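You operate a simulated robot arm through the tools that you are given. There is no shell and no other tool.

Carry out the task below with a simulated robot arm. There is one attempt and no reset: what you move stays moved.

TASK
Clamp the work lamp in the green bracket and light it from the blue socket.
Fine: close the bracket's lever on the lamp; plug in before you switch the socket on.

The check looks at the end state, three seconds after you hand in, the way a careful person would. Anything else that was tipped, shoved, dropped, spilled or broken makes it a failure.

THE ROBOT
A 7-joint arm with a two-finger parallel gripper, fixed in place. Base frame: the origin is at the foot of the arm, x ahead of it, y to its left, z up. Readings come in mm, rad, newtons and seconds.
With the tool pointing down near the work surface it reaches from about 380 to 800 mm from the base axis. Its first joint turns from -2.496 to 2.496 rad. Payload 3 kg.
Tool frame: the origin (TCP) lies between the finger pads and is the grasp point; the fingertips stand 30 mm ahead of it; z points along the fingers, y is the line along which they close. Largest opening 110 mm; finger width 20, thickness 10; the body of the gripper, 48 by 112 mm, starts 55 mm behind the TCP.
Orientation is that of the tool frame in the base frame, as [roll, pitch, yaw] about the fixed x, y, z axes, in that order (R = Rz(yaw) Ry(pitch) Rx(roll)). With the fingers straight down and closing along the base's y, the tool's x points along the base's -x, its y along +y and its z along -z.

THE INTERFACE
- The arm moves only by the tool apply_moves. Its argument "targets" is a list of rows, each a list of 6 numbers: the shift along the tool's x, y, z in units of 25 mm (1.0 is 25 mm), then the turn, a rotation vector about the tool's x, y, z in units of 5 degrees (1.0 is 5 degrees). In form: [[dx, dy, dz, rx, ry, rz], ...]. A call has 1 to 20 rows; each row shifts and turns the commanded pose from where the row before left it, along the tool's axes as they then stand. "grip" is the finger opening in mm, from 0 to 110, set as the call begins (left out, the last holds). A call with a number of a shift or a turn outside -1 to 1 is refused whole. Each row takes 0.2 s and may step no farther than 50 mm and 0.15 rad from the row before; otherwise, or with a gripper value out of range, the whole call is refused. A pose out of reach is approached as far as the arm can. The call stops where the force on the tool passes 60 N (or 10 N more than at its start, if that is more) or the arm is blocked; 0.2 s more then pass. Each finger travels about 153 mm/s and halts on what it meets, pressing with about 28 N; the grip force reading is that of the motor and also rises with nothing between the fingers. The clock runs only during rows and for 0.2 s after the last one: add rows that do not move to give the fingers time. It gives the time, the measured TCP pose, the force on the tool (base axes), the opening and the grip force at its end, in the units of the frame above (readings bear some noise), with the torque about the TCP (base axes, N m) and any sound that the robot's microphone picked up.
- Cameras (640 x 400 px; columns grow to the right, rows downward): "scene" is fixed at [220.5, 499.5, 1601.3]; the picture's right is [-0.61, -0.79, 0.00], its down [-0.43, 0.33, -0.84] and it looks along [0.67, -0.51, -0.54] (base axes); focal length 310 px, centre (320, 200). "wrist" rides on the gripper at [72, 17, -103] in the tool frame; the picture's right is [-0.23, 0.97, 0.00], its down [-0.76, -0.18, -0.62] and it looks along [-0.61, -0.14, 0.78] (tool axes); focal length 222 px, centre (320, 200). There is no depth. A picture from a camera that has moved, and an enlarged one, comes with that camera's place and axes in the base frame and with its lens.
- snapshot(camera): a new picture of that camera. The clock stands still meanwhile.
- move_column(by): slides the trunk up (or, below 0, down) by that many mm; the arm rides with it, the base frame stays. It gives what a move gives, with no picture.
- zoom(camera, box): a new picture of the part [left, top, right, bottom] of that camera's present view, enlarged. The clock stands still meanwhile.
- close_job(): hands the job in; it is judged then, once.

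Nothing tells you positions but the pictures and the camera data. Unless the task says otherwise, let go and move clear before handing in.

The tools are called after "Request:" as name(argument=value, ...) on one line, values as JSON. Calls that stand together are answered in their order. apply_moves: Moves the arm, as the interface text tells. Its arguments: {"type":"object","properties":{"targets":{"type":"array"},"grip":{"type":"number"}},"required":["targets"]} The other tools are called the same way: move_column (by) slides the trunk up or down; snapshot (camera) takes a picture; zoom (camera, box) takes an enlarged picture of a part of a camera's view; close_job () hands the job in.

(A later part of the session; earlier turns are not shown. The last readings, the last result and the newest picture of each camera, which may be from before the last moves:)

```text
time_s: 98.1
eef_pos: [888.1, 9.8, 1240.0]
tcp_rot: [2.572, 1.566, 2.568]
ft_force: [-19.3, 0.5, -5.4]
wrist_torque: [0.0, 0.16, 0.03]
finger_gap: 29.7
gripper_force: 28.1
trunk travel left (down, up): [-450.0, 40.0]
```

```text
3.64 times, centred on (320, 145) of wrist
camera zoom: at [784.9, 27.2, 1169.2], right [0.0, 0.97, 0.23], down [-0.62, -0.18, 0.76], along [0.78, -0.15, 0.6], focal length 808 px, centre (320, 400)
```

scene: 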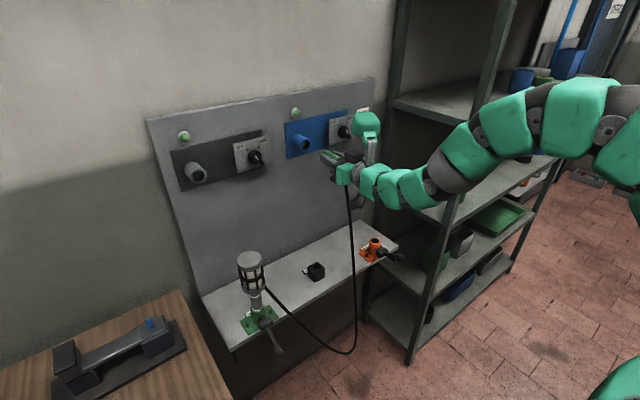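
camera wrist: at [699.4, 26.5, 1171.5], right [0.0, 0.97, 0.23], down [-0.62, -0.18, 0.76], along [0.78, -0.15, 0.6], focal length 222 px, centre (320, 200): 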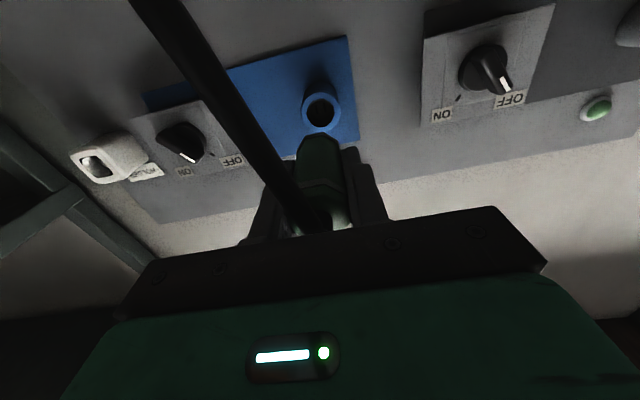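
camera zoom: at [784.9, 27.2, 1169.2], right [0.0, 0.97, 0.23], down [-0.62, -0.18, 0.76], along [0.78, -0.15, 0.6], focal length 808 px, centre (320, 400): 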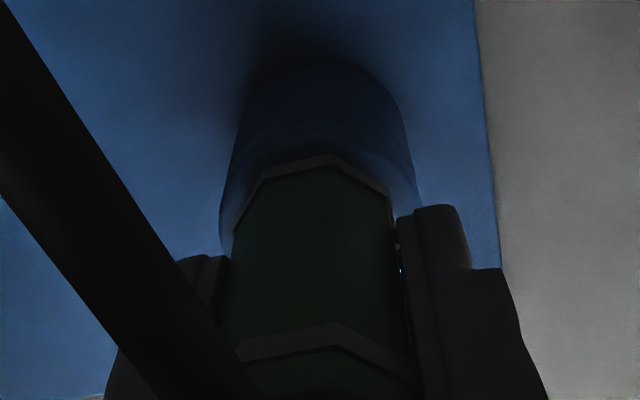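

The plug meets resistance. Fitting the shoulder outline against the bore gives an almost-seated plug sitting about 3 mm low and 1.5 mm to the right. I'll back off slightly, recentre and push in again.

Request:
apply_moves(targets=[[0, 0, -0.2, 0, 0, 0], [-0.12, 0.05, 0, 0, 0, 0], [0, 0, 0.1, 0, 0, 0], [0, 0, 0, 0, 0, 0]])

Request:
zoom(camera="scene", box=[300, 134, 320, 152])

```text
time_s: 99.1
eef_pos: [888.7, 9.9, 1243.6]
tcp_rot: [2.298, 1.567, 2.293]
ft_force: [-0.3, -0.5, -0.5]
wrist_torque: [0.01, 0.0, -0.02]
finger_gap: 29.3
gripper_force: 28.1
trunk travel left (down, up): [-450.0, 40.0]
```

```text
16.00 times, centred on (310, 143) of scene
camera zoom: at [220.5, 499.5, 1601.3], right [-0.61, -0.79, 0.0], down [-0.43, 0.33, -0.84], along [0.67, -0.51, -0.54], focal length 4953 px, centre (480, 1112)
```

zoom: 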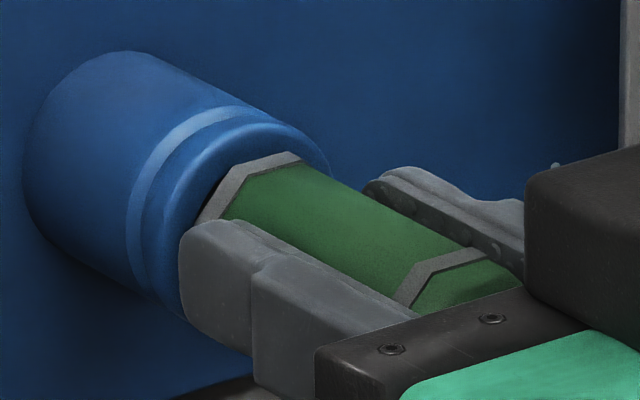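

Request:
apply_moves(targets=[[0, 0, 0.1, 0, 0, 0], [0, 0, 0, 0, 0, 0]])

Request:
zoom(camera="scene", box=[300, 134, 320, 152])

```text
time_s: 99.7
eef_pos: [890.4, 10.3, 1242.9]
tcp_rot: [2.434, 1.568, 2.431]
ft_force: [-6.8, -0.1, -3.0]
wrist_torque: [-0.02, 0.07, 0.08]
finger_gap: 29.2
gripper_force: 28.0
trunk travel left (down, up): [-450.0, 40.0]
```

```text
16.00 times, centred on (310, 143) of scene
camera zoom: at [220.5, 499.5, 1601.3], right [-0.61, -0.79, 0.0], down [-0.43, 0.33, -0.84], along [0.67, -0.51, -0.54], focal length 4953 px, centre (480, 1112)
```

zoom: 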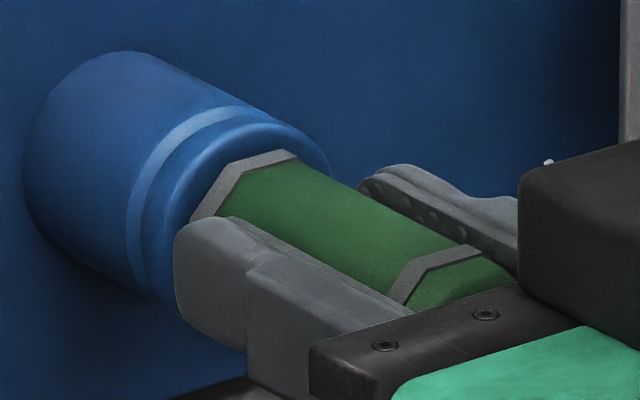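

The shoulder is now flush with the rim and the contact is light. I'll shift 1.3 mm in y to centre and press it home.

Request:
apply_moves(targets=[[0, 0, -0.1, 0, 0, 0], [0, 0.05, 0, 0, 0, 0], [0, 0, 0.14, 0, 0, 0], [0, 0, 0.08, 0, 0, 0], [0, 0, 0, 0, 0, 0]])

Request:
zoom(camera="scene", box=[300, 134, 320, 152])

```text
time_s: 100.9
eef_pos: [891.7, 12.1, 1244.3]
tcp_rot: [2.093, 1.568, 2.087]
ft_force: [-15.5, -5.4, -5.0]
wrist_torque: [-0.01, 0.13, -0.03]
finger_gap: 29.4
gripper_force: 27.9
trunk travel left (down, up): [-450.0, 40.0]
```

```text
16.00 times, centred on (310, 143) of scene
camera zoom: at [220.5, 499.5, 1601.3], right [-0.61, -0.79, 0.0], down [-0.43, 0.33, -0.84], along [0.67, -0.51, -0.54], focal length 4953 px, centre (480, 1112)
```

zoom: 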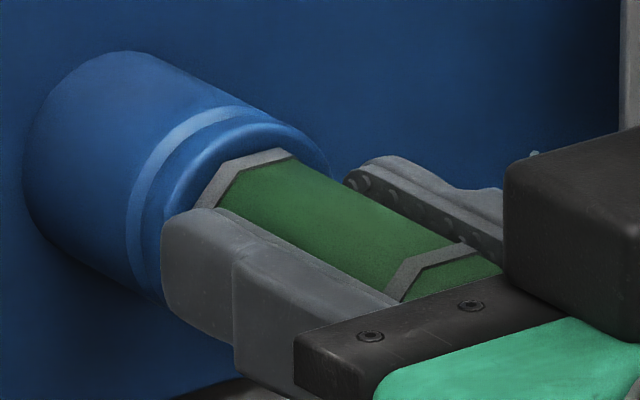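

The shoulder covers the bore completely now. I'll relieve the push, open the fingers slightly and watch whether the plug stays.

Request:
apply_moves(targets=[[0, -0.02, -0.08, 0, 0, 0], [0, 0, 0, 0, 0, 0]])

Request:
apply_moves(targets=[[0, 0, 0, 0, 0, 0], [0, 0, 0, 0, 0, 0]], grip=36)

Request:
zoom(camera="scene", box=[300, 134, 320, 152])

Request:
zoom(camera="wrist", box=[260, 90, 380, 240])

```text
time_s: 101.5
eef_pos: [891.1, 11.2, 1243.7]
tcp_rot: [2.157, 1.569, 2.156]
ft_force: [0.6, -4.4, -1.0]
wrist_torque: [0.0, 0.06, -0.2]
finger_gap: 29.1
gripper_force: 27.7
trunk travel left (down, up): [-450.0, 40.0]
```

```text
time_s: 102.1
eef_pos: [890.9, 11.9, 1243.1]
tcp_rot: [2.262, 1.567, 2.257]
ft_force: [-0.2, -0.1, -0.5]
wrist_torque: [0.0, 0.0, 0.01]
finger_gap: 36.0
gripper_force: 0.1
trunk travel left (down, up): [-450.0, 40.0]
```

```text
16.00 times, centred on (310, 143) of scene
camera zoom: at [220.5, 499.5, 1601.3], right [-0.61, -0.79, 0.0], down [-0.43, 0.33, -0.84], along [0.67, -0.51, -0.54], focal length 4953 px, centre (480, 1112)
```

zoom: 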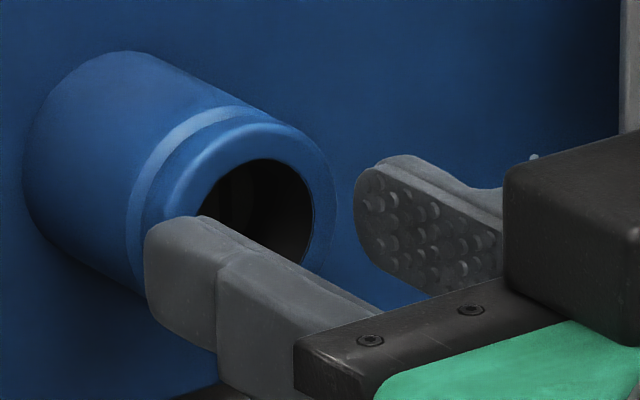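

```text
2.67 times, centred on (320, 165) of wrist
camera zoom: at [788.2, 29.5, 1172.6], right [0.0, 0.97, 0.23], down [-0.62, -0.18, 0.76], along [0.78, -0.15, 0.6], focal length 592 px, centre (320, 293)
```

zoom: 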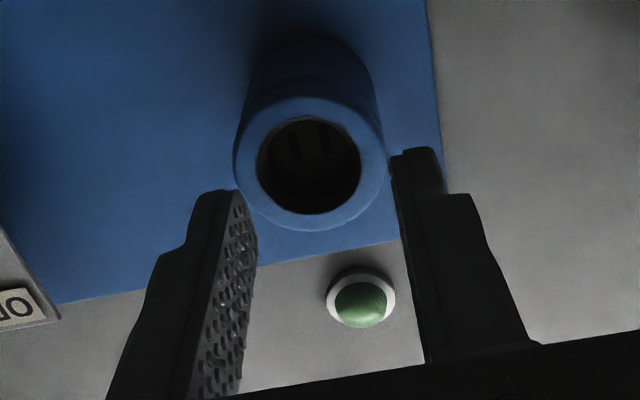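

The plug dropped out of the socket as soon as I let go, so it wasn't actually seated. I need to find where it went before doing anything else.

Request:
snapshot(camera="scene")

Request:
snapshot(camera="wrist")

Request:
zoom(camera="scene", box=[200, 220, 440, 400])

```text
taken
```

scene: 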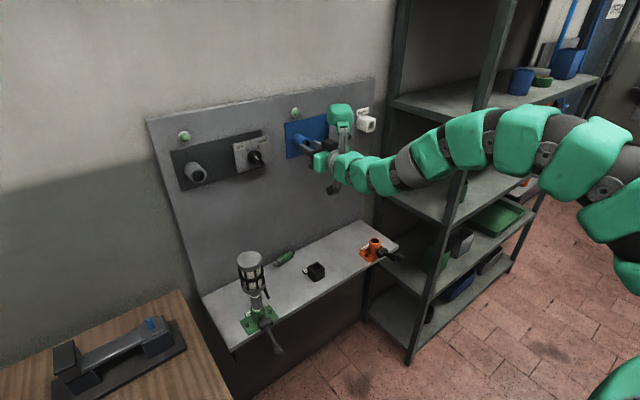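

```text
taken
camera wrist: at [788.2, 29.5, 1172.6], right [0.0, 0.97, 0.23], down [-0.62, -0.18, 0.76], along [0.78, -0.15, 0.6], focal length 222 px, centre (320, 200)
```

wrist: 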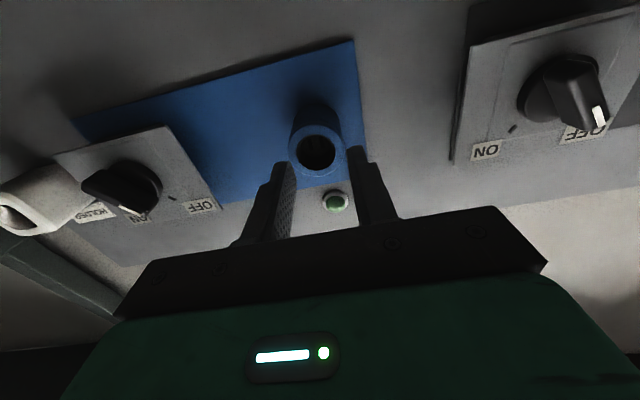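

```text
2.22 times, centred on (320, 310) of scene
camera zoom: at [220.5, 499.5, 1601.3], right [-0.61, -0.79, 0.0], down [-0.43, 0.33, -0.84], along [0.67, -0.51, -0.54], focal length 688 px, centre (320, -44)
```

zoom: 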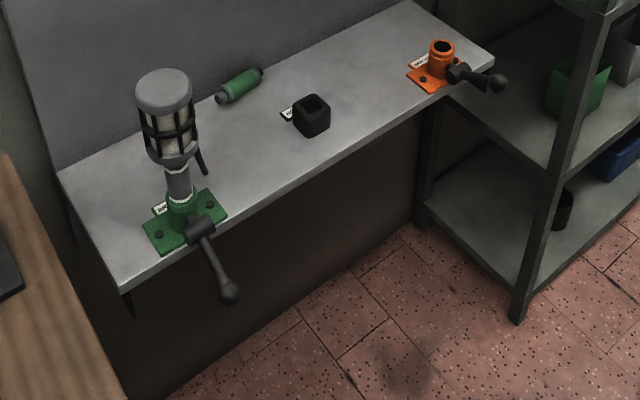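

The plug lies on the shelf behind the lamp, intact. I'll look at it closely, and at the socket interior, to see what I missed.

Request:
zoom(camera="scene", box=[268, 240, 302, 272])

Request:
zoom(camera="wrist", box=[290, 120, 345, 180])

Request:
zoom(camera="scene", box=[230, 245, 300, 345])

```text
12.50 times, centred on (285, 256) of scene
camera zoom: at [220.5, 499.5, 1601.3], right [-0.61, -0.79, 0.0], down [-0.43, 0.33, -0.84], along [0.67, -0.51, -0.54], focal length 3870 px, centre (758, -500)
```

zoom: 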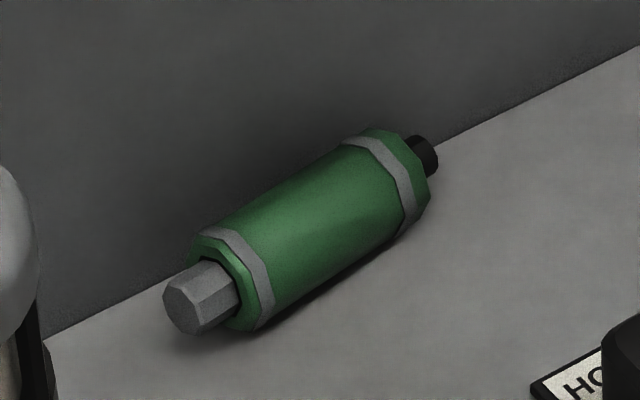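

```text
6.67 times, centred on (318, 150) of wrist
camera zoom: at [788.2, 29.5, 1172.6], right [0.0, 0.97, 0.23], down [-0.62, -0.18, 0.76], along [0.78, -0.15, 0.6], focal length 1481 px, centre (337, 533)
```

zoom: 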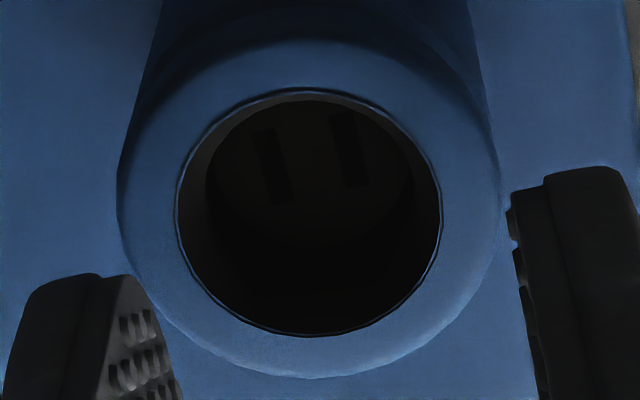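

```text
4.00 times, centred on (265, 295) of scene
camera zoom: at [220.5, 499.5, 1601.3], right [-0.61, -0.79, 0.0], down [-0.43, 0.33, -0.84], along [0.67, -0.51, -0.54], focal length 1238 px, centre (540, -180)
```

zoom: 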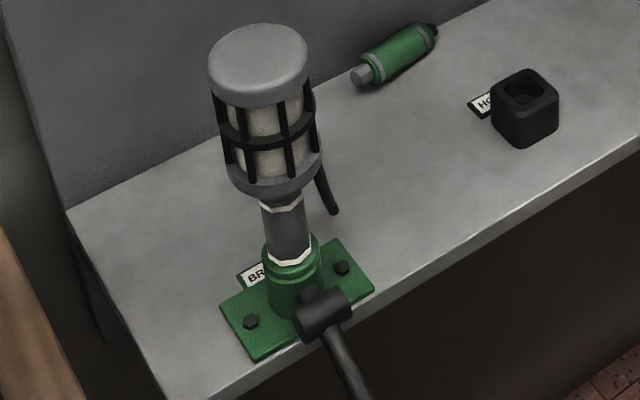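

Request:
zoom(camera="scene", box=[300, 255, 332, 285])

Request:
zoom(camera="scene", box=[350, 100, 382, 138])

Request:
zoom(camera="wrist", box=[0, 150, 120, 260])

```text
13.33 times, centred on (316, 270) of scene
camera zoom: at [220.5, 499.5, 1601.3], right [-0.61, -0.79, 0.0], down [-0.43, 0.33, -0.84], along [0.67, -0.51, -0.54], focal length 4128 px, centre (373, -733)
```

zoom: 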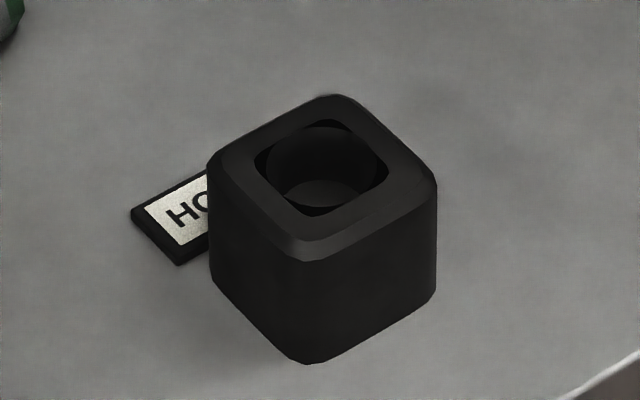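

```text
10.53 times, centred on (366, 119) of scene
camera zoom: at [220.5, 499.5, 1601.3], right [-0.61, -0.79, 0.0], down [-0.43, 0.33, -0.84], along [0.67, -0.51, -0.54], focal length 3258 px, centre (-164, 1053)
```

zoom: 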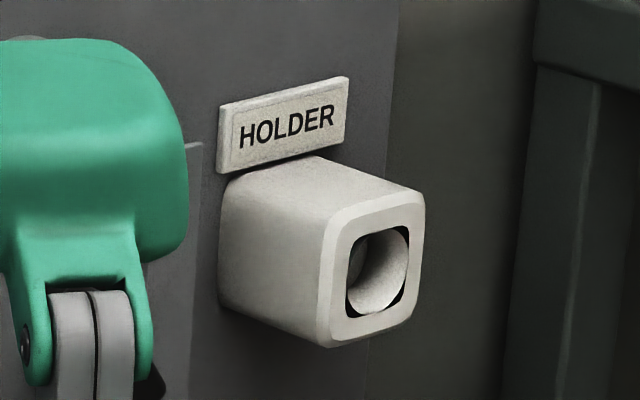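

```text
3.64 times, centred on (60, 205) of wrist
camera zoom: at [788.2, 29.5, 1172.6], right [0.0, 0.97, 0.23], down [-0.62, -0.18, 0.76], along [0.78, -0.15, 0.6], focal length 808 px, centre (1266, 182)
```

zoom: 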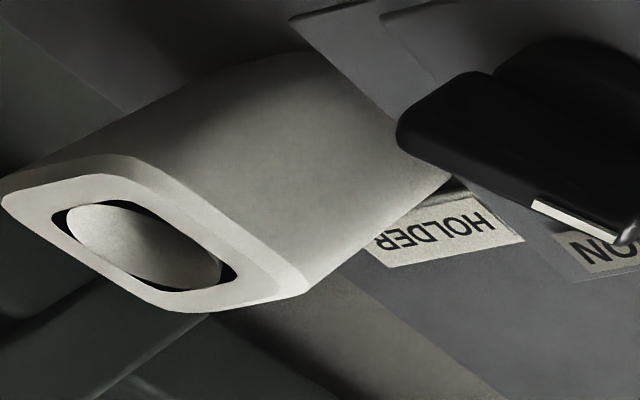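

Request:
zoom(camera="scene", box=[270, 257, 286, 268])

Request:
zoom(camera="scene", box=[276, 246, 296, 262])

```text
16.00 times, centred on (278, 262) of scene
camera zoom: at [220.5, 499.5, 1601.3], right [-0.61, -0.79, 0.0], down [-0.43, 0.33, -0.84], along [0.67, -0.51, -0.54], focal length 4953 px, centre (992, -800)
```

zoom: 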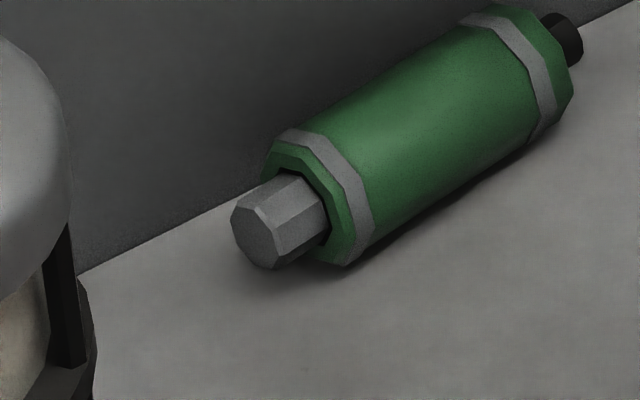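

```text
16.00 times, centred on (286, 254) of scene
camera zoom: at [220.5, 499.5, 1601.3], right [-0.61, -0.79, 0.0], down [-0.43, 0.33, -0.84], along [0.67, -0.51, -0.54], focal length 4953 px, centre (864, -664)
```

zoom: 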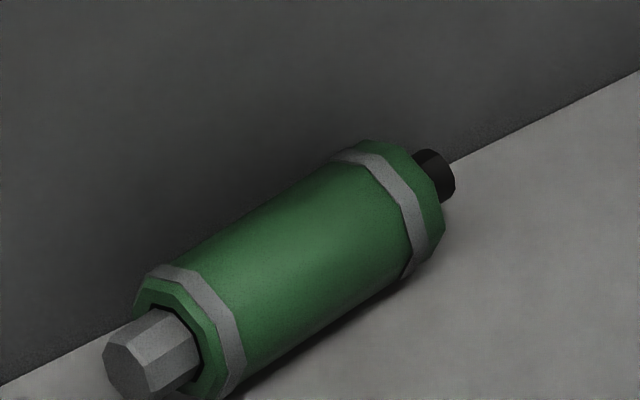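

The plug isn't damaged: it lies against the wall panel on the shelf, nose toward the lamp side. I'll back away from the socket, lower the trunk and get a precise look so I can recover it.

Request:
apply_moves(targets=[[0, 0, -0.7, 0, 0, 0], [0, 0, -0.9, 0, 0, 0], [0, 0, -0.9, 0, 0, 0], [0, 0, -0.9, 0, 0, 0], [0, 0, -0.9, 0, 0, 0], [0, 0, -0.9, 0, 0, 0], [0, 0, -0.9, 0, 0, 0]], grip=0)

Request:
move_column(by=-200)

Request:
apply_moves(targets=[[0, 0.6, 0, 0, 1, 0], [0, 0.6, 0, 0, 1, 0], [0, 0.6, 0, 0, 1, 0], [0, 0.6, 0, 0, 1, 0], [0, 0, 0, 0, 1, 0], [0, 0, 0, 0, 1, 0], [0, 0, 0, 0, 1, 0], [0, 0, 0, 0, 1, 0]])

Request:
snapshot(camera="wrist")

Request:
snapshot(camera="scene")

```text
time_s: 103.7
eef_pos: [738.4, 12.7, 1242.6]
tcp_rot: [2.38, 1.568, 2.379]
ft_force: [0.0, -0.6, 0.5]
wrist_torque: [0.02, 0.0, -0.02]
finger_gap: 0.1
gripper_force: 28.2
trunk travel left (down, up): [-450.0, 40.0]
```

```text
time_s: 105.9
eef_pos: [738.4, 12.6, 1043.6]
tcp_rot: [2.242, 1.567, 2.238]
ft_force: [-0.1, -0.3, 0.2]
wrist_torque: [-0.04, -0.01, -0.01]
finger_gap: 0.0
gripper_force: 28.4
trunk travel left (down, up): [-250.0, 240.0]
```

```text
time_s: 107.7
eef_pos: [739.4, 75.1, 1043.1]
tcp_rot: [3.138, 0.869, 3.137]
ft_force: [0.6, -0.1, 0.6]
wrist_torque: [0.02, 0.0, 0.0]
finger_gap: 0.0
gripper_force: 28.0
trunk travel left (down, up): [-250.0, 240.0]
```

```text
taken
camera wrist: at [614.2, 91.3, 1055.9], right [0.15, 0.97, 0.18], down [0.01, -0.18, 0.98], along [0.99, -0.14, -0.04], focal length 222 px, centre (320, 200)
```

wrist: 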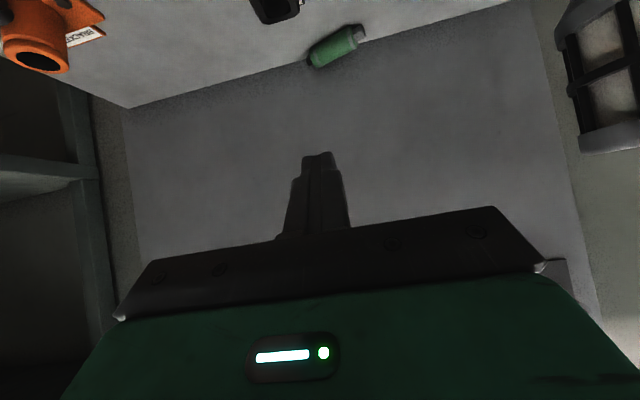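

```text
taken
```

scene: 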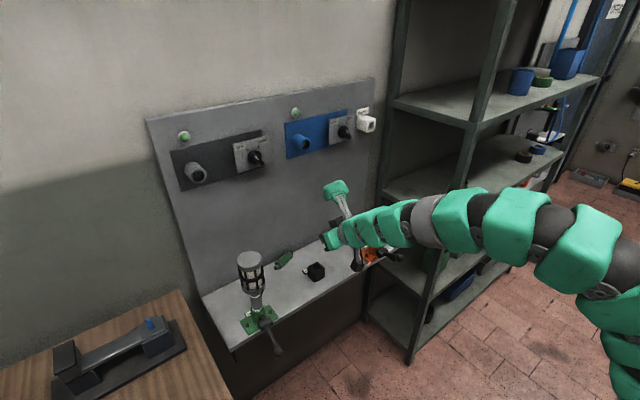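

Request:
zoom(camera="wrist", box=[290, 10, 390, 80])

```text
5.71 times, centred on (340, 45) of wrist
camera zoom: at [614.2, 91.3, 1055.9], right [0.15, 0.97, 0.18], down [0.01, -0.18, 0.98], along [0.99, -0.14, -0.04], focal length 1269 px, centre (206, 1086)
```

zoom: 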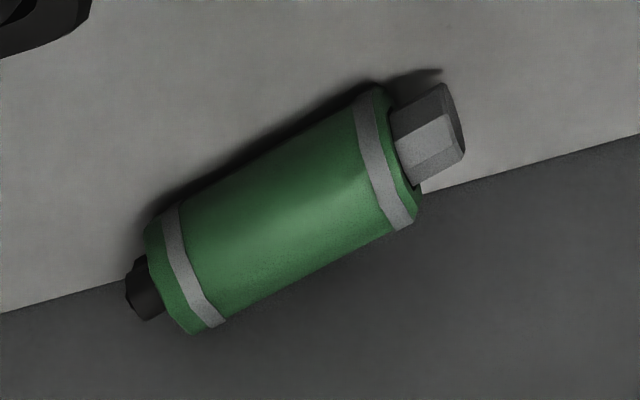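

From here the plug's axis runs from about (973, 75) at the rear to (950, 136) at the shoulder, with its rear end against the wall. I'll press lightly on top with closed fingers and roll it away from the wall, so I can regrasp it.

Request:
apply_moves(targets=[[0, 0, 0, 0, -1, 0], [0, 0, 0, 0, -1, 0], [0, 0, 0, 0, -0.44, 0], [0.177, 0.11, 0.896, 0, 0, 0], [0.177, 0.11, 0.896, 0, 0, 0], [0.177, 0.11, 0.896, 0, 0, 0], [0.177, 0.11, 0.896, 0, 0, 0], [0.177, 0.11, 0.896, 0, 0, 0], [0.177, 0.11, 0.896, 0, 0, 0], [0.177, 0.11, 0.896, 0, 0, 0], [0.177, 0.11, 0.896, 0, 0, 0], [0.177, 0.11, 0.896, 0, 0, 0], [0.177, 0.11, 0.896, 0, 0, 0], [0, 0, 0, 0, 0, 0]])

Request:
snapshot(camera="wrist")

Request:
snapshot(camera="scene")

```text
time_s: 110.7
eef_pos: [916.5, 102.8, 899.3]
tcp_rot: [3.136, 1.084, 3.134]
ft_force: [0.9, 0.4, 0.3]
wrist_torque: [0.01, 0.02, 0.02]
finger_gap: 0.0
gripper_force: 27.7
trunk travel left (down, up): [-250.0, 240.0]
```

```text
taken
camera wrist: at [791.5, 119.6, 884.2], right [0.11, 0.97, 0.2], down [-0.19, -0.18, 0.96], along [0.97, -0.14, 0.17], focal length 222 px, centre (320, 200)
```

wrist: 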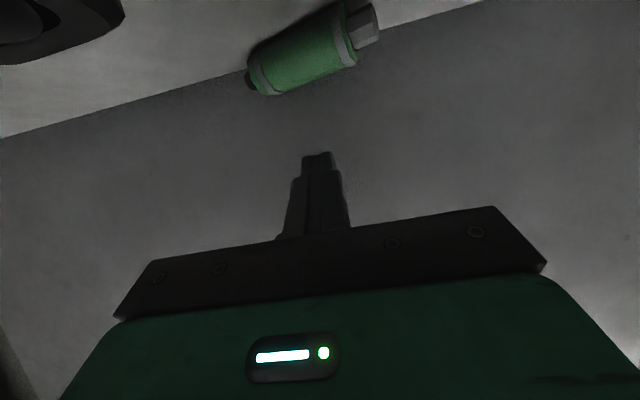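

```text
taken
```

scene: 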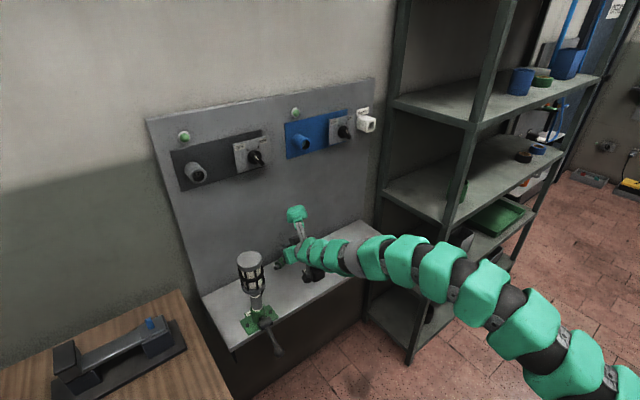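

Request:
zoom(camera="wrist", box=[235, 0, 395, 105])

Request:
zoom(camera="scene", box=[265, 200, 345, 280])

```text
3.81 times, centred on (315, 52) of wrist
camera zoom: at [791.5, 119.6, 884.2], right [0.11, 0.97, 0.2], down [-0.19, -0.18, 0.96], along [0.97, -0.14, 0.17], focal length 846 px, centre (339, 762)
```

zoom: 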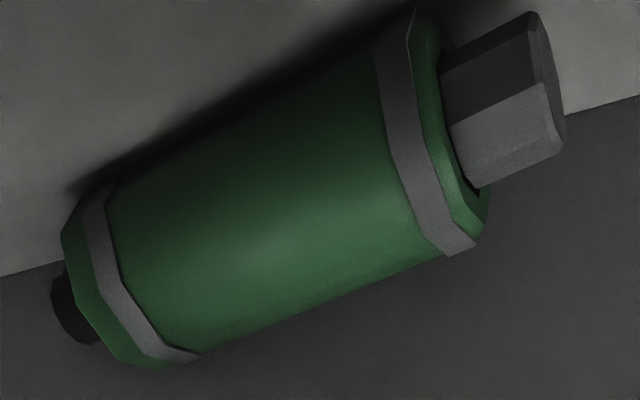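

```text
5.00 times, centred on (305, 240) of scene
camera zoom: at [220.5, 499.5, 1601.3], right [-0.61, -0.79, 0.0], down [-0.43, 0.33, -0.84], along [0.67, -0.51, -0.54], focal length 1548 px, centre (395, 0)
```

zoom: 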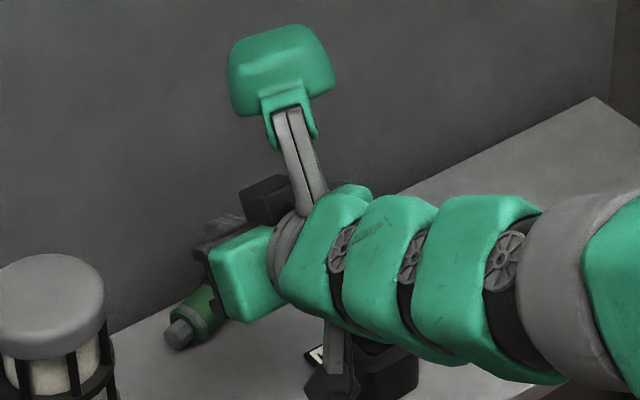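

With both views combined, the plug's axis is at z≈812 and the body centre near (960, 104). I'll move the fingertips over its top and lower gently to contact.

Request:
apply_moves(targets=[[0.321, 0.013, 0.677, 0, 0, 0], [0.321, 0.013, 0.677, 0, 0, 0], [0.321, 0.013, 0.677, 0, 0, 0], [0.141, 0, 0.075, 0, 0, 0], [0, 0, 0, 0, 0, 0]])

Request:
snapshot(camera="wrist")

Request:
zoom(camera="scene", box=[265, 200, 345, 280])

```text
time_s: 111.9
eef_pos: [949.0, 103.3, 849.7]
tcp_rot: [3.134, 1.088, 3.133]
ft_force: [-10.4, -0.6, 8.1]
wrist_torque: [0.01, -0.22, 0.03]
finger_gap: 0.0
gripper_force: 27.8
trunk travel left (down, up): [-250.0, 240.0]
```

```text
taken
camera wrist: at [823.9, 120.5, 836.4], right [0.11, 0.97, 0.2], down [-0.2, -0.18, 0.96], along [0.97, -0.14, 0.17], focal length 222 px, centre (320, 200)
```

wrist: 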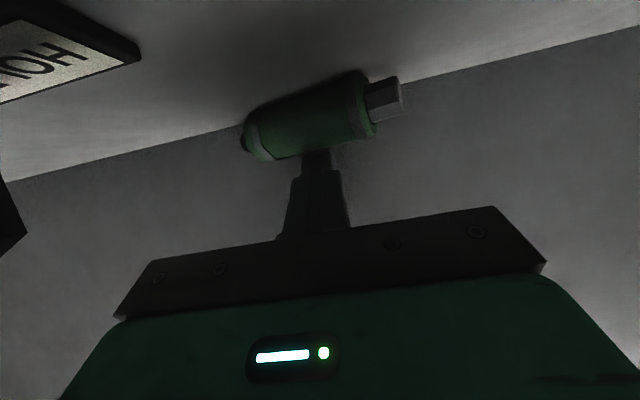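

```text
5.00 times, centred on (305, 240) of scene
camera zoom: at [220.5, 499.5, 1601.3], right [-0.61, -0.79, 0.0], down [-0.43, 0.33, -0.84], along [0.67, -0.51, -0.54], focal length 1548 px, centre (395, 0)
```

zoom: 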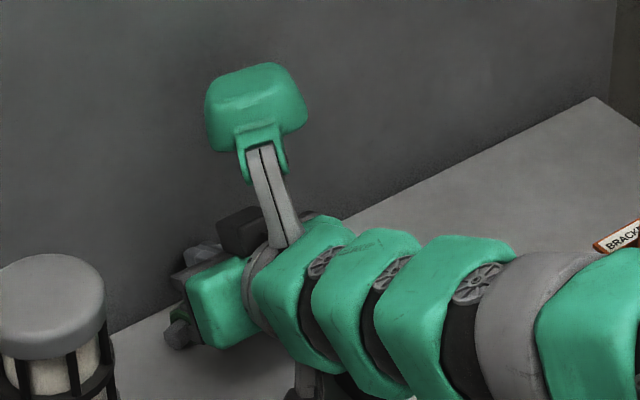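

The fingertip met the near side of the plug, so it lies slightly farther in and higher than I estimated. I'll raise, move forward 12 mm and come down on its top.

Request:
apply_moves(targets=[[-0.353, 0, -0.188, 0, 0, 0], [-0.112, 0, 0.212, 0, 0, 0], [-0.112, 0, 0.212, 0, 0, 0], [0, 0, 0, 0, 0, 0]])

Request:
apply_moves(targets=[[0.141, 0, 0.075, 0, 0, 0], [0.071, 0, 0.037, 0, 0, 0], [0, 0, 0, 0, 0, 0]])

Request:
snapshot(camera="wrist")

```text
time_s: 112.5
eef_pos: [948.6, 102.7, 854.3]
tcp_rot: [3.14, 1.074, 3.136]
ft_force: [-32.3, -3.4, 4.7]
wrist_torque: [-0.22, 0.01, -0.14]
finger_gap: 0.1
gripper_force: 28.3
trunk travel left (down, up): [-250.0, 240.0]
stopped in row 2: the force on the tool passed its limit at 74 N (the readings are from after the stop); the commanded pose is now the measured one
```

```text
time_s: 113.3
eef_pos: [949.3, 103.4, 849.4]
tcp_rot: [3.139, 1.076, 3.137]
ft_force: [-24.0, -1.5, 17.5]
wrist_torque: [0.03, -0.41, 0.0]
finger_gap: 0.2
gripper_force: 27.8
trunk travel left (down, up): [-250.0, 240.0]
```

```text
taken
camera wrist: at [823.8, 120.4, 836.2], right [0.11, 0.97, 0.2], down [-0.19, -0.18, 0.97], along [0.98, -0.14, 0.16], focal length 222 px, centre (320, 200)
```

wrist: 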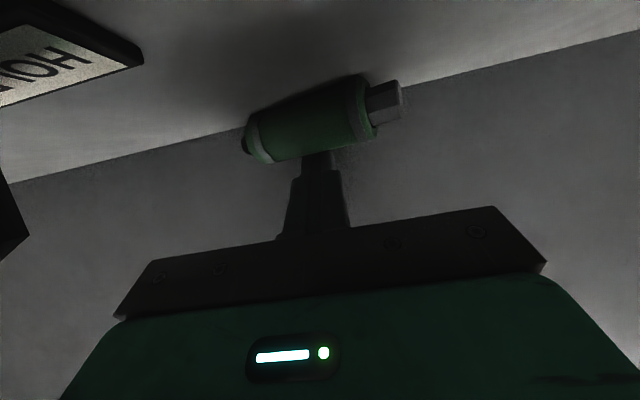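

The fingertip was also touching the wall panel, so the panel is at x≈980, and it is now resting on the plug's top at z≈827. I'll relieve the wall contact and begin dragging the plug away from the wall.

Request:
apply_moves(targets=[[0.056, 0, -0.106, 0, 0, 0], [0, 0, 0, 0, 0, 0]])

Request:
apply_moves(targets=[[0.075, 0, -0.141, 0, 0, 0], [0.075, 0, -0.141, 0, 0, 0], [0, 0, 0, 0, 0, 0]])

Request:
snapshot(camera="wrist")

```text
time_s: 113.9
eef_pos: [948.9, 103.1, 845.2]
tcp_rot: [3.138, 1.071, 3.136]
ft_force: [2.2, -0.3, 4.8]
wrist_torque: [0.0, -0.09, 0.01]
finger_gap: 0.0
gripper_force: 28.4
trunk travel left (down, up): [-250.0, 240.0]
```

```text
time_s: 114.7
eef_pos: [940.7, 102.1, 846.7]
tcp_rot: [3.139, 1.072, 3.134]
ft_force: [0.8, 1.2, 6.0]
wrist_torque: [0.0, -0.08, 0.02]
finger_gap: 0.0
gripper_force: 27.8
trunk travel left (down, up): [-250.0, 240.0]
```

```text
taken
camera wrist: at [814.9, 120.2, 833.0], right [0.11, 0.97, 0.2], down [-0.18, -0.18, 0.97], along [0.98, -0.14, 0.16], focal length 222 px, centre (320, 200)
```

wrist: 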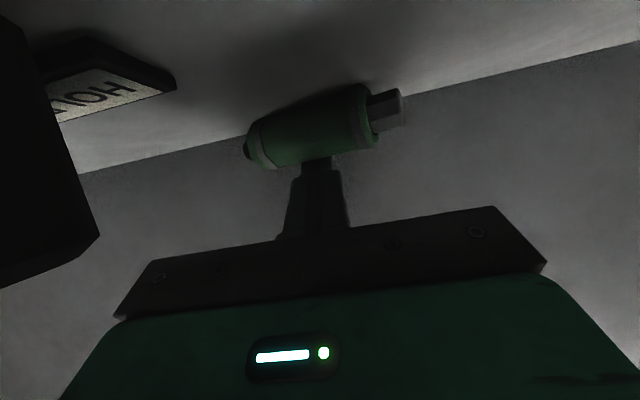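

It's moving with the finger under about 6 N. I'll continue dragging in steps.

Request:
apply_moves(targets=[[0.094, 0, -0.177, 0, 0, 0], [0.094, 0, -0.177, 0, 0, 0], [0.094, 0, -0.177, 0, 0, 0], [0, 0, 0, 0, 0, 0]])

Request:
snapshot(camera="wrist")

Request:
zoom(camera="scene", box=[255, 220, 335, 290])

```text
time_s: 115.7
eef_pos: [925.1, 102.4, 846.9]
tcp_rot: [3.137, 1.069, 3.136]
ft_force: [0.6, 0.2, 1.8]
wrist_torque: [-0.01, -0.06, 0.01]
finger_gap: 0.0
gripper_force: 27.8
trunk travel left (down, up): [-250.0, 240.0]
```

```text
taken
camera wrist: at [800.5, 120.8, 833.2], right [0.11, 0.97, 0.2], down [-0.18, -0.18, 0.97], along [0.98, -0.14, 0.16], focal length 222 px, centre (320, 200)
```

wrist: 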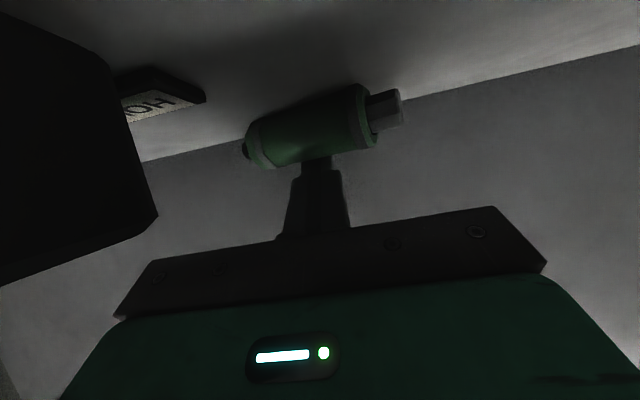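

```text
5.71 times, centred on (295, 255) of scene
camera zoom: at [220.5, 499.5, 1601.3], right [-0.61, -0.79, 0.0], down [-0.43, 0.33, -0.84], along [0.67, -0.51, -0.54], focal length 1769 px, centre (463, -114)
```

zoom: 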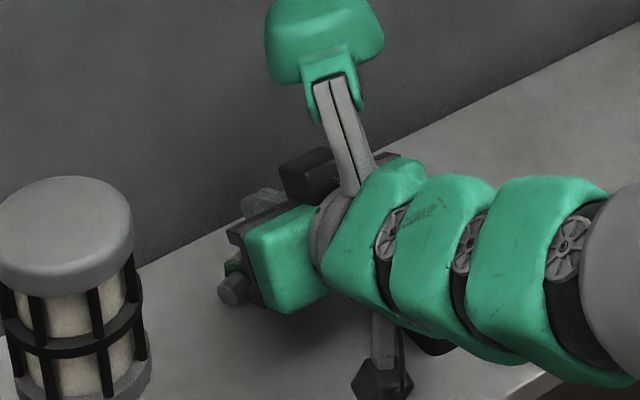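

Request:
apply_moves(targets=[[0.12, 0, -0.16, 0, 0, 0], [0.101, 0, -0.173, 0, 0, 0], [0.101, 0, -0.173, 0, 0, 0], [0.101, 0, -0.173, 0, 0, 0], [0.101, 0, -0.173, 0, 0, 0], [0.101, 0, -0.173, 0, 0, 0], [0, 0, 0, 0, 0, 0]])

Request:
snapshot(camera="wrist")

```text
time_s: 117.3
eef_pos: [896.0, 102.9, 846.6]
tcp_rot: [3.139, 1.073, 3.137]
ft_force: [4.6, -0.5, 13.9]
wrist_torque: [-0.05, -0.24, 0.02]
finger_gap: 0.1
gripper_force: 27.7
trunk travel left (down, up): [-250.0, 240.0]
```

```text
taken
camera wrist: at [770.6, 120.6, 832.6], right [0.11, 0.97, 0.2], down [-0.18, -0.18, 0.97], along [0.98, -0.15, 0.16], focal length 222 px, centre (320, 200)
```

wrist: 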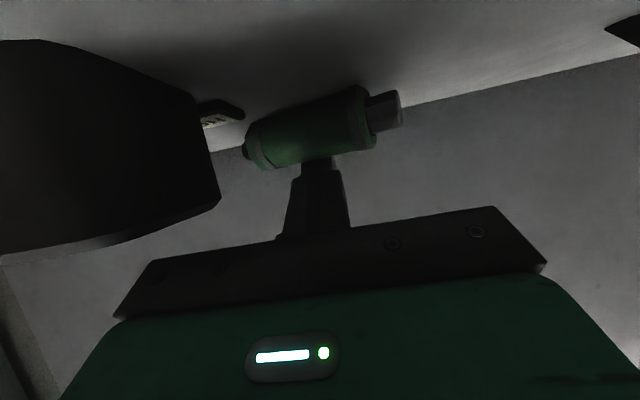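

The plug has been dragged about 53 mm clear of the wall. I'll lift off and measure its new pose.

Request:
apply_moves(targets=[[-0.5, 0, -0.3, 0, 0, 0], [-0.7, 0, -0.6, 0, 0, 0], [-0.7, 0, -0.8, 0, 0, 0], [-0.5, 0, -0.8, 0, 1, 0], [0, 0, -0.5, 0, 1, 0], [0, 0, 0, 0, 0.4, 0], [0, 0, 0, 0, 0, 0]], grip=110)

Request:
snapshot(camera="wrist")

Request:
zoom(camera="scene", box=[265, 230, 345, 290])

```text
time_s: 118.9
eef_pos: [870.2, 97.0, 930.1]
tcp_rot: [-3.125, 0.934, 3.135]
ft_force: [-0.4, -0.2, -0.1]
wrist_torque: [-0.05, 0.0, -0.03]
finger_gap: 110.3
gripper_force: 0.0
out of reach, approached as far as the arm can: row 4, 5
trunk travel left (down, up): [-250.0, 240.0]
```

```text
taken
camera wrist: at [744.8, 117.2, 933.0], right [0.16, 0.97, 0.17], down [-0.05, -0.17, 0.98], along [0.99, -0.16, 0.03], focal length 222 px, centre (320, 200)
```

wrist: 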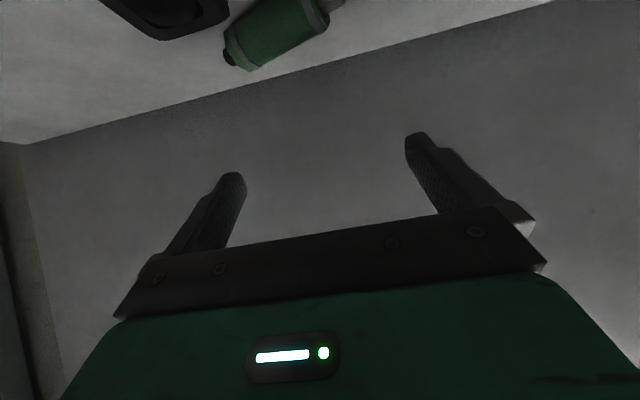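

```text
6.67 times, centred on (305, 260) of scene
camera zoom: at [220.5, 499.5, 1601.3], right [-0.61, -0.79, 0.0], down [-0.43, 0.33, -0.84], along [0.67, -0.51, -0.54], focal length 2064 px, centre (420, -200)
```

zoom: 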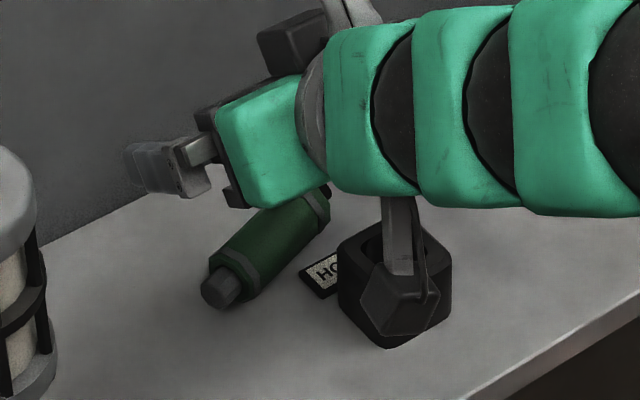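

Request:
zoom(camera="wrist", box=[200, 0, 360, 100])

```text
4.00 times, centred on (280, 50) of wrist
camera zoom: at [744.8, 117.2, 933.0], right [0.16, 0.97, 0.17], down [-0.05, -0.17, 0.98], along [0.99, -0.16, 0.03], focal length 888 px, centre (480, 800)
```

zoom: 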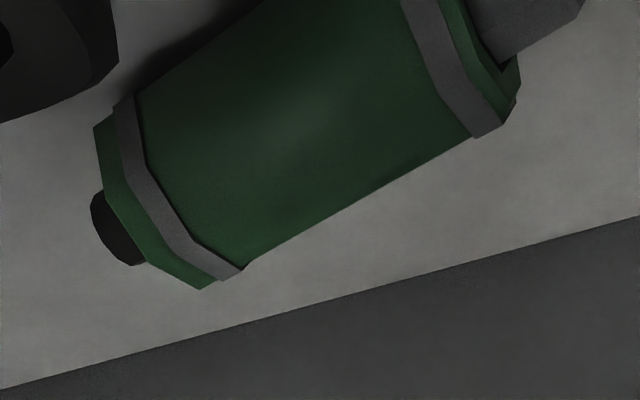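

The plug now lies near (905, 80), nose pointing about 101°, clear of the wall. I'll pick it up lengthwise (fingers over nose tip and tail) with the tool pitched 45°, and first move to a pre-grasp point to verify.

Request:
apply_moves(targets=[[0, 0, 0, 0, 0.85, 0], [0, 0, 0, 0, 0.85, 0], [0, 0, 0, -0.78, 0, -0.78], [0, 0, 0, -0.78, 0, -0.78], [0, 0, 0, 0, 0, 0]])

Request:
snapshot(camera="wrist")

```text
time_s: 120.1
eef_pos: [859.5, 104.4, 928.2]
tcp_rot: [-3.118, 0.791, -3.014]
ft_force: [0.1, -0.4, 0.1]
wrist_torque: [0.0, -0.01, 0.01]
finger_gap: 110.0
gripper_force: 0.0
out of reach, approached as far as the arm can: row 4
trunk travel left (down, up): [-250.0, 240.0]
```

```text
taken
camera wrist: at [734.1, 109.0, 949.7], right [0.05, 0.99, 0.14], down [0.11, -0.15, 0.98], along [0.99, -0.04, -0.12], focal length 222 px, centre (320, 200)
```

wrist: 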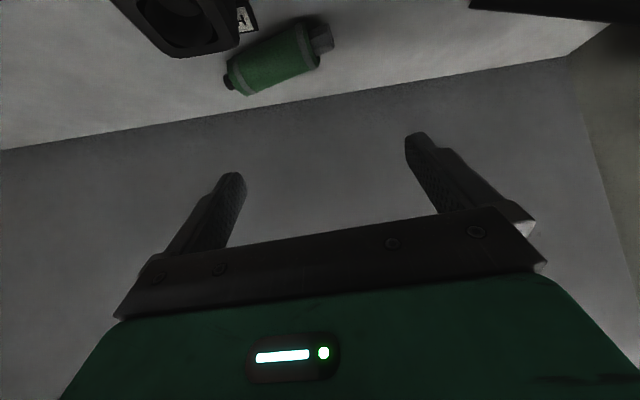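

Request:
zoom(camera="wrist", box=[210, 0, 350, 100])

Request:
zoom(camera="scene", box=[265, 230, 345, 290])

```text
4.00 times, centred on (280, 50) of wrist
camera zoom: at [734.1, 109.0, 949.7], right [0.05, 0.99, 0.14], down [0.11, -0.15, 0.98], along [0.99, -0.04, -0.12], focal length 888 px, centre (480, 800)
```

zoom: 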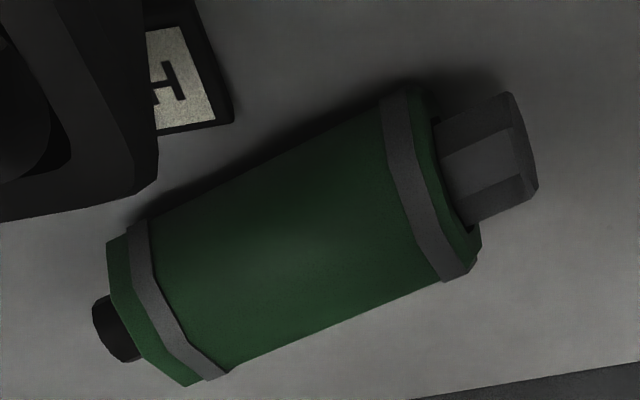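

```text
6.67 times, centred on (305, 260) of scene
camera zoom: at [220.5, 499.5, 1601.3], right [-0.61, -0.79, 0.0], down [-0.43, 0.33, -0.84], along [0.67, -0.51, -0.54], focal length 2064 px, centre (420, -200)
```

zoom: 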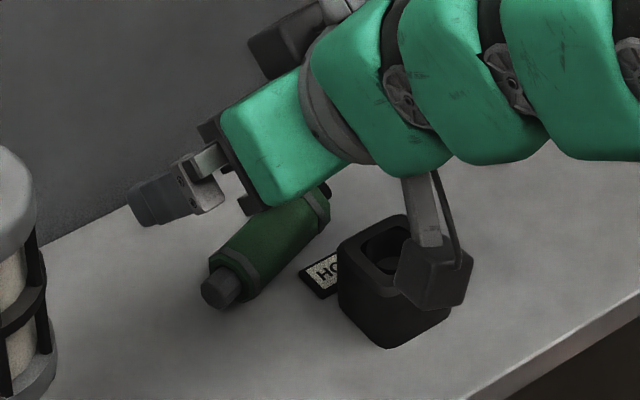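

Lengthwise gripping leaves too little margin. Dragging works reliably, so I'll press on the plug's top with the closed fingers square to its axis, slide it to free space on the right, and turn it by rotating the tool. First I'll raise the trunk a little for better arm posture.

Request:
move_column(by=80)

Request:
apply_moves(targets=[[0, 0, 0, -0.27, -0.8, 0], [0, 0, 0, 0, -0.85, 0], [0, 0, 0, 0, -0.85, 0], [0, 0, 0, 0, -0.84, 0], [0, 0, 0, -0.82, 0, -0.436], [0, 0, 0, -0.82, 0, -0.436], [0, 0, 0, 0, 0, 0]], grip=0)

Request:
snapshot(camera="wrist")

```text
time_s: 121.3
eef_pos: [859.3, 105.9, 1006.6]
tcp_rot: [-3.116, 0.788, -3.012]
ft_force: [0.9, -0.8, -0.3]
wrist_torque: [0.01, -0.02, 0.01]
finger_gap: 110.0
gripper_force: 0.0
trunk travel left (down, up): [-330.0, 160.0]
```

```text
time_s: 122.9
eef_pos: [858.1, 105.1, 1007.6]
tcp_rot: [-3.134, 1.08, -2.844]
ft_force: [-0.1, 1.2, -0.5]
wrist_torque: [-0.02, 0.03, -0.01]
finger_gap: 0.0
gripper_force: 28.2
trunk travel left (down, up): [-330.0, 160.0]
```

```text
taken
camera wrist: at [734.0, 86.1, 992.1], right [-0.18, 0.96, 0.2], down [-0.13, -0.22, 0.97], along [0.98, 0.14, 0.17], focal length 222 px, centre (320, 200)
```

wrist: 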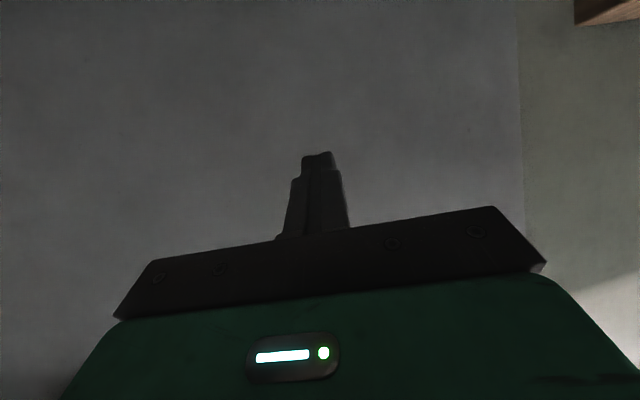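

Request:
apply_moves(targets=[[0.892, -0.272, 0.667, 0, 0, 0], [0.892, -0.272, 0.667, 0, 0, 0], [0.892, -0.272, 0.667, 0, 0, 0], [0.892, -0.272, 0.667, 0, 0, 0], [0.892, -0.272, 0.667, 0, 0, 0], [0, 0, 0, 0, 0, 0]])

Request:
snapshot(camera="wrist")

Request:
zoom(camera="scene", box=[265, 230, 345, 290])

```text
time_s: 124.3
eef_pos: [890.0, 77.1, 870.6]
tcp_rot: [-3.137, 1.082, -2.848]
ft_force: [-0.1, 0.0, -0.3]
wrist_torque: [-0.03, -0.01, -0.01]
finger_gap: 0.0
gripper_force: 28.4
trunk travel left (down, up): [-330.0, 160.0]
```

```text
taken
camera wrist: at [765.2, 57.3, 855.7], right [-0.17, 0.96, 0.2], down [-0.13, -0.22, 0.97], along [0.98, 0.14, 0.17], focal length 222 px, centre (320, 200)
```

wrist: 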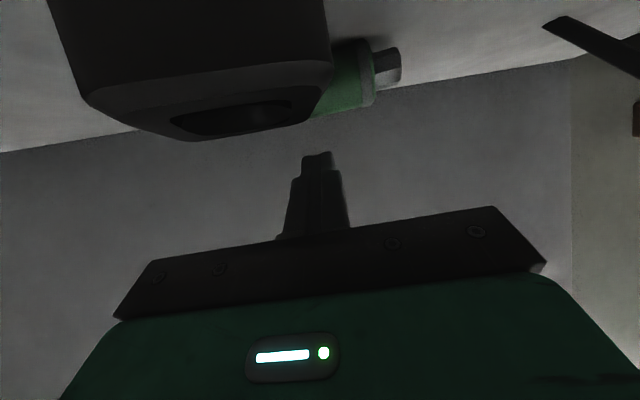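

```text
6.67 times, centred on (305, 260) of scene
camera zoom: at [220.5, 499.5, 1601.3], right [-0.61, -0.79, 0.0], down [-0.43, 0.33, -0.84], along [0.67, -0.51, -0.54], focal length 2064 px, centre (420, -200)
```

zoom: 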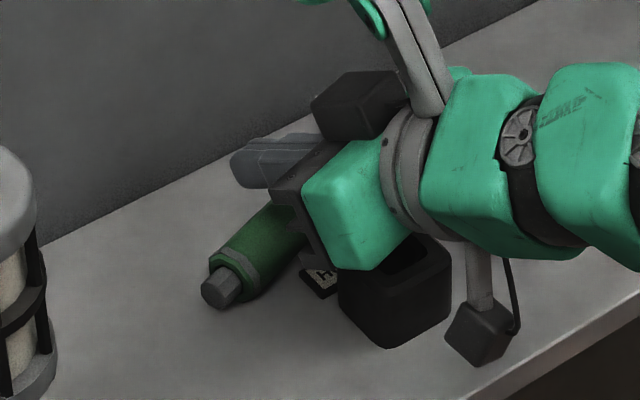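

The hand passes low over the lamp holder, so I'll use a steeper 35° pitch for more clearance, then set the fingertip edge on the plug's top.

Request:
apply_moves(targets=[[-0.3, 0, -0.2, 0, 0.7, 0], [0, 0, 0, 0, 0.7, 0], [0, 0, 0, 0, 0, 0]])

Request:
snapshot(camera="wrist")

```text
time_s: 125.1
eef_pos: [889.3, 77.9, 879.1]
tcp_rot: [-3.137, 0.959, -2.849]
ft_force: [0.3, 0.4, 0.0]
wrist_torque: [-0.01, -0.03, 0.01]
finger_gap: 0.2
gripper_force: 28.4
trunk travel left (down, up): [-330.0, 160.0]
```

```text
taken
camera wrist: at [763.7, 57.8, 879.9], right [-0.15, 0.97, 0.18], down [-0.02, -0.19, 0.98], along [0.99, 0.15, 0.05], focal length 222 px, centre (320, 200)
```

wrist: 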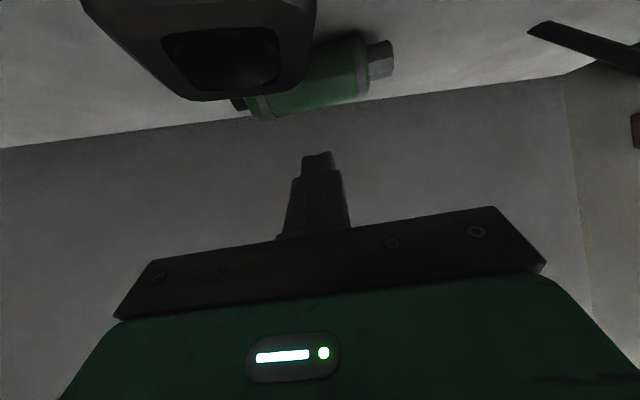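

Request:
apply_moves(targets=[[0.45, 0.027, 0.124, 0, 0, 0], [0.45, 0.027, 0.124, 0, 0, 0], [0.082, 0, 0.057, 0, 0, 0], [0, 0, 0, 0, 0, 0]])

Request:
apply_moves(targets=[[0.082, 0, 0.057, 0, 0, 0], [0, 0, 0, 0, 0, 0]])

Request:
snapshot(camera="wrist")

```text
time_s: 126.1
eef_pos: [880.7, 77.8, 855.1]
tcp_rot: [-3.135, 0.96, -2.85]
ft_force: [1.0, 1.8, 4.9]
wrist_torque: [0.03, -0.13, 0.03]
finger_gap: 0.0
gripper_force: 28.1
trunk travel left (down, up): [-330.0, 160.0]
```

```text
time_s: 126.7
eef_pos: [881.3, 76.9, 854.2]
tcp_rot: [-3.136, 0.961, -2.848]
ft_force: [3.2, 0.9, 20.0]
wrist_torque: [0.15, -0.46, -0.01]
finger_gap: 0.1
gripper_force: 28.2
trunk travel left (down, up): [-330.0, 160.0]
```

```text
taken
camera wrist: at [755.2, 57.5, 855.0], right [-0.15, 0.97, 0.18], down [-0.02, -0.19, 0.98], along [0.99, 0.15, 0.05], focal length 222 px, centre (320, 200)
```

wrist: 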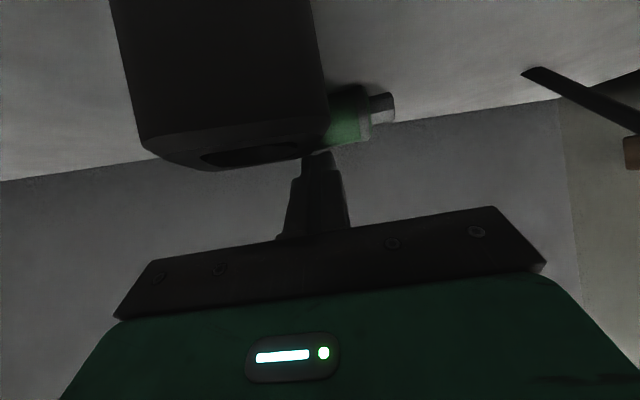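

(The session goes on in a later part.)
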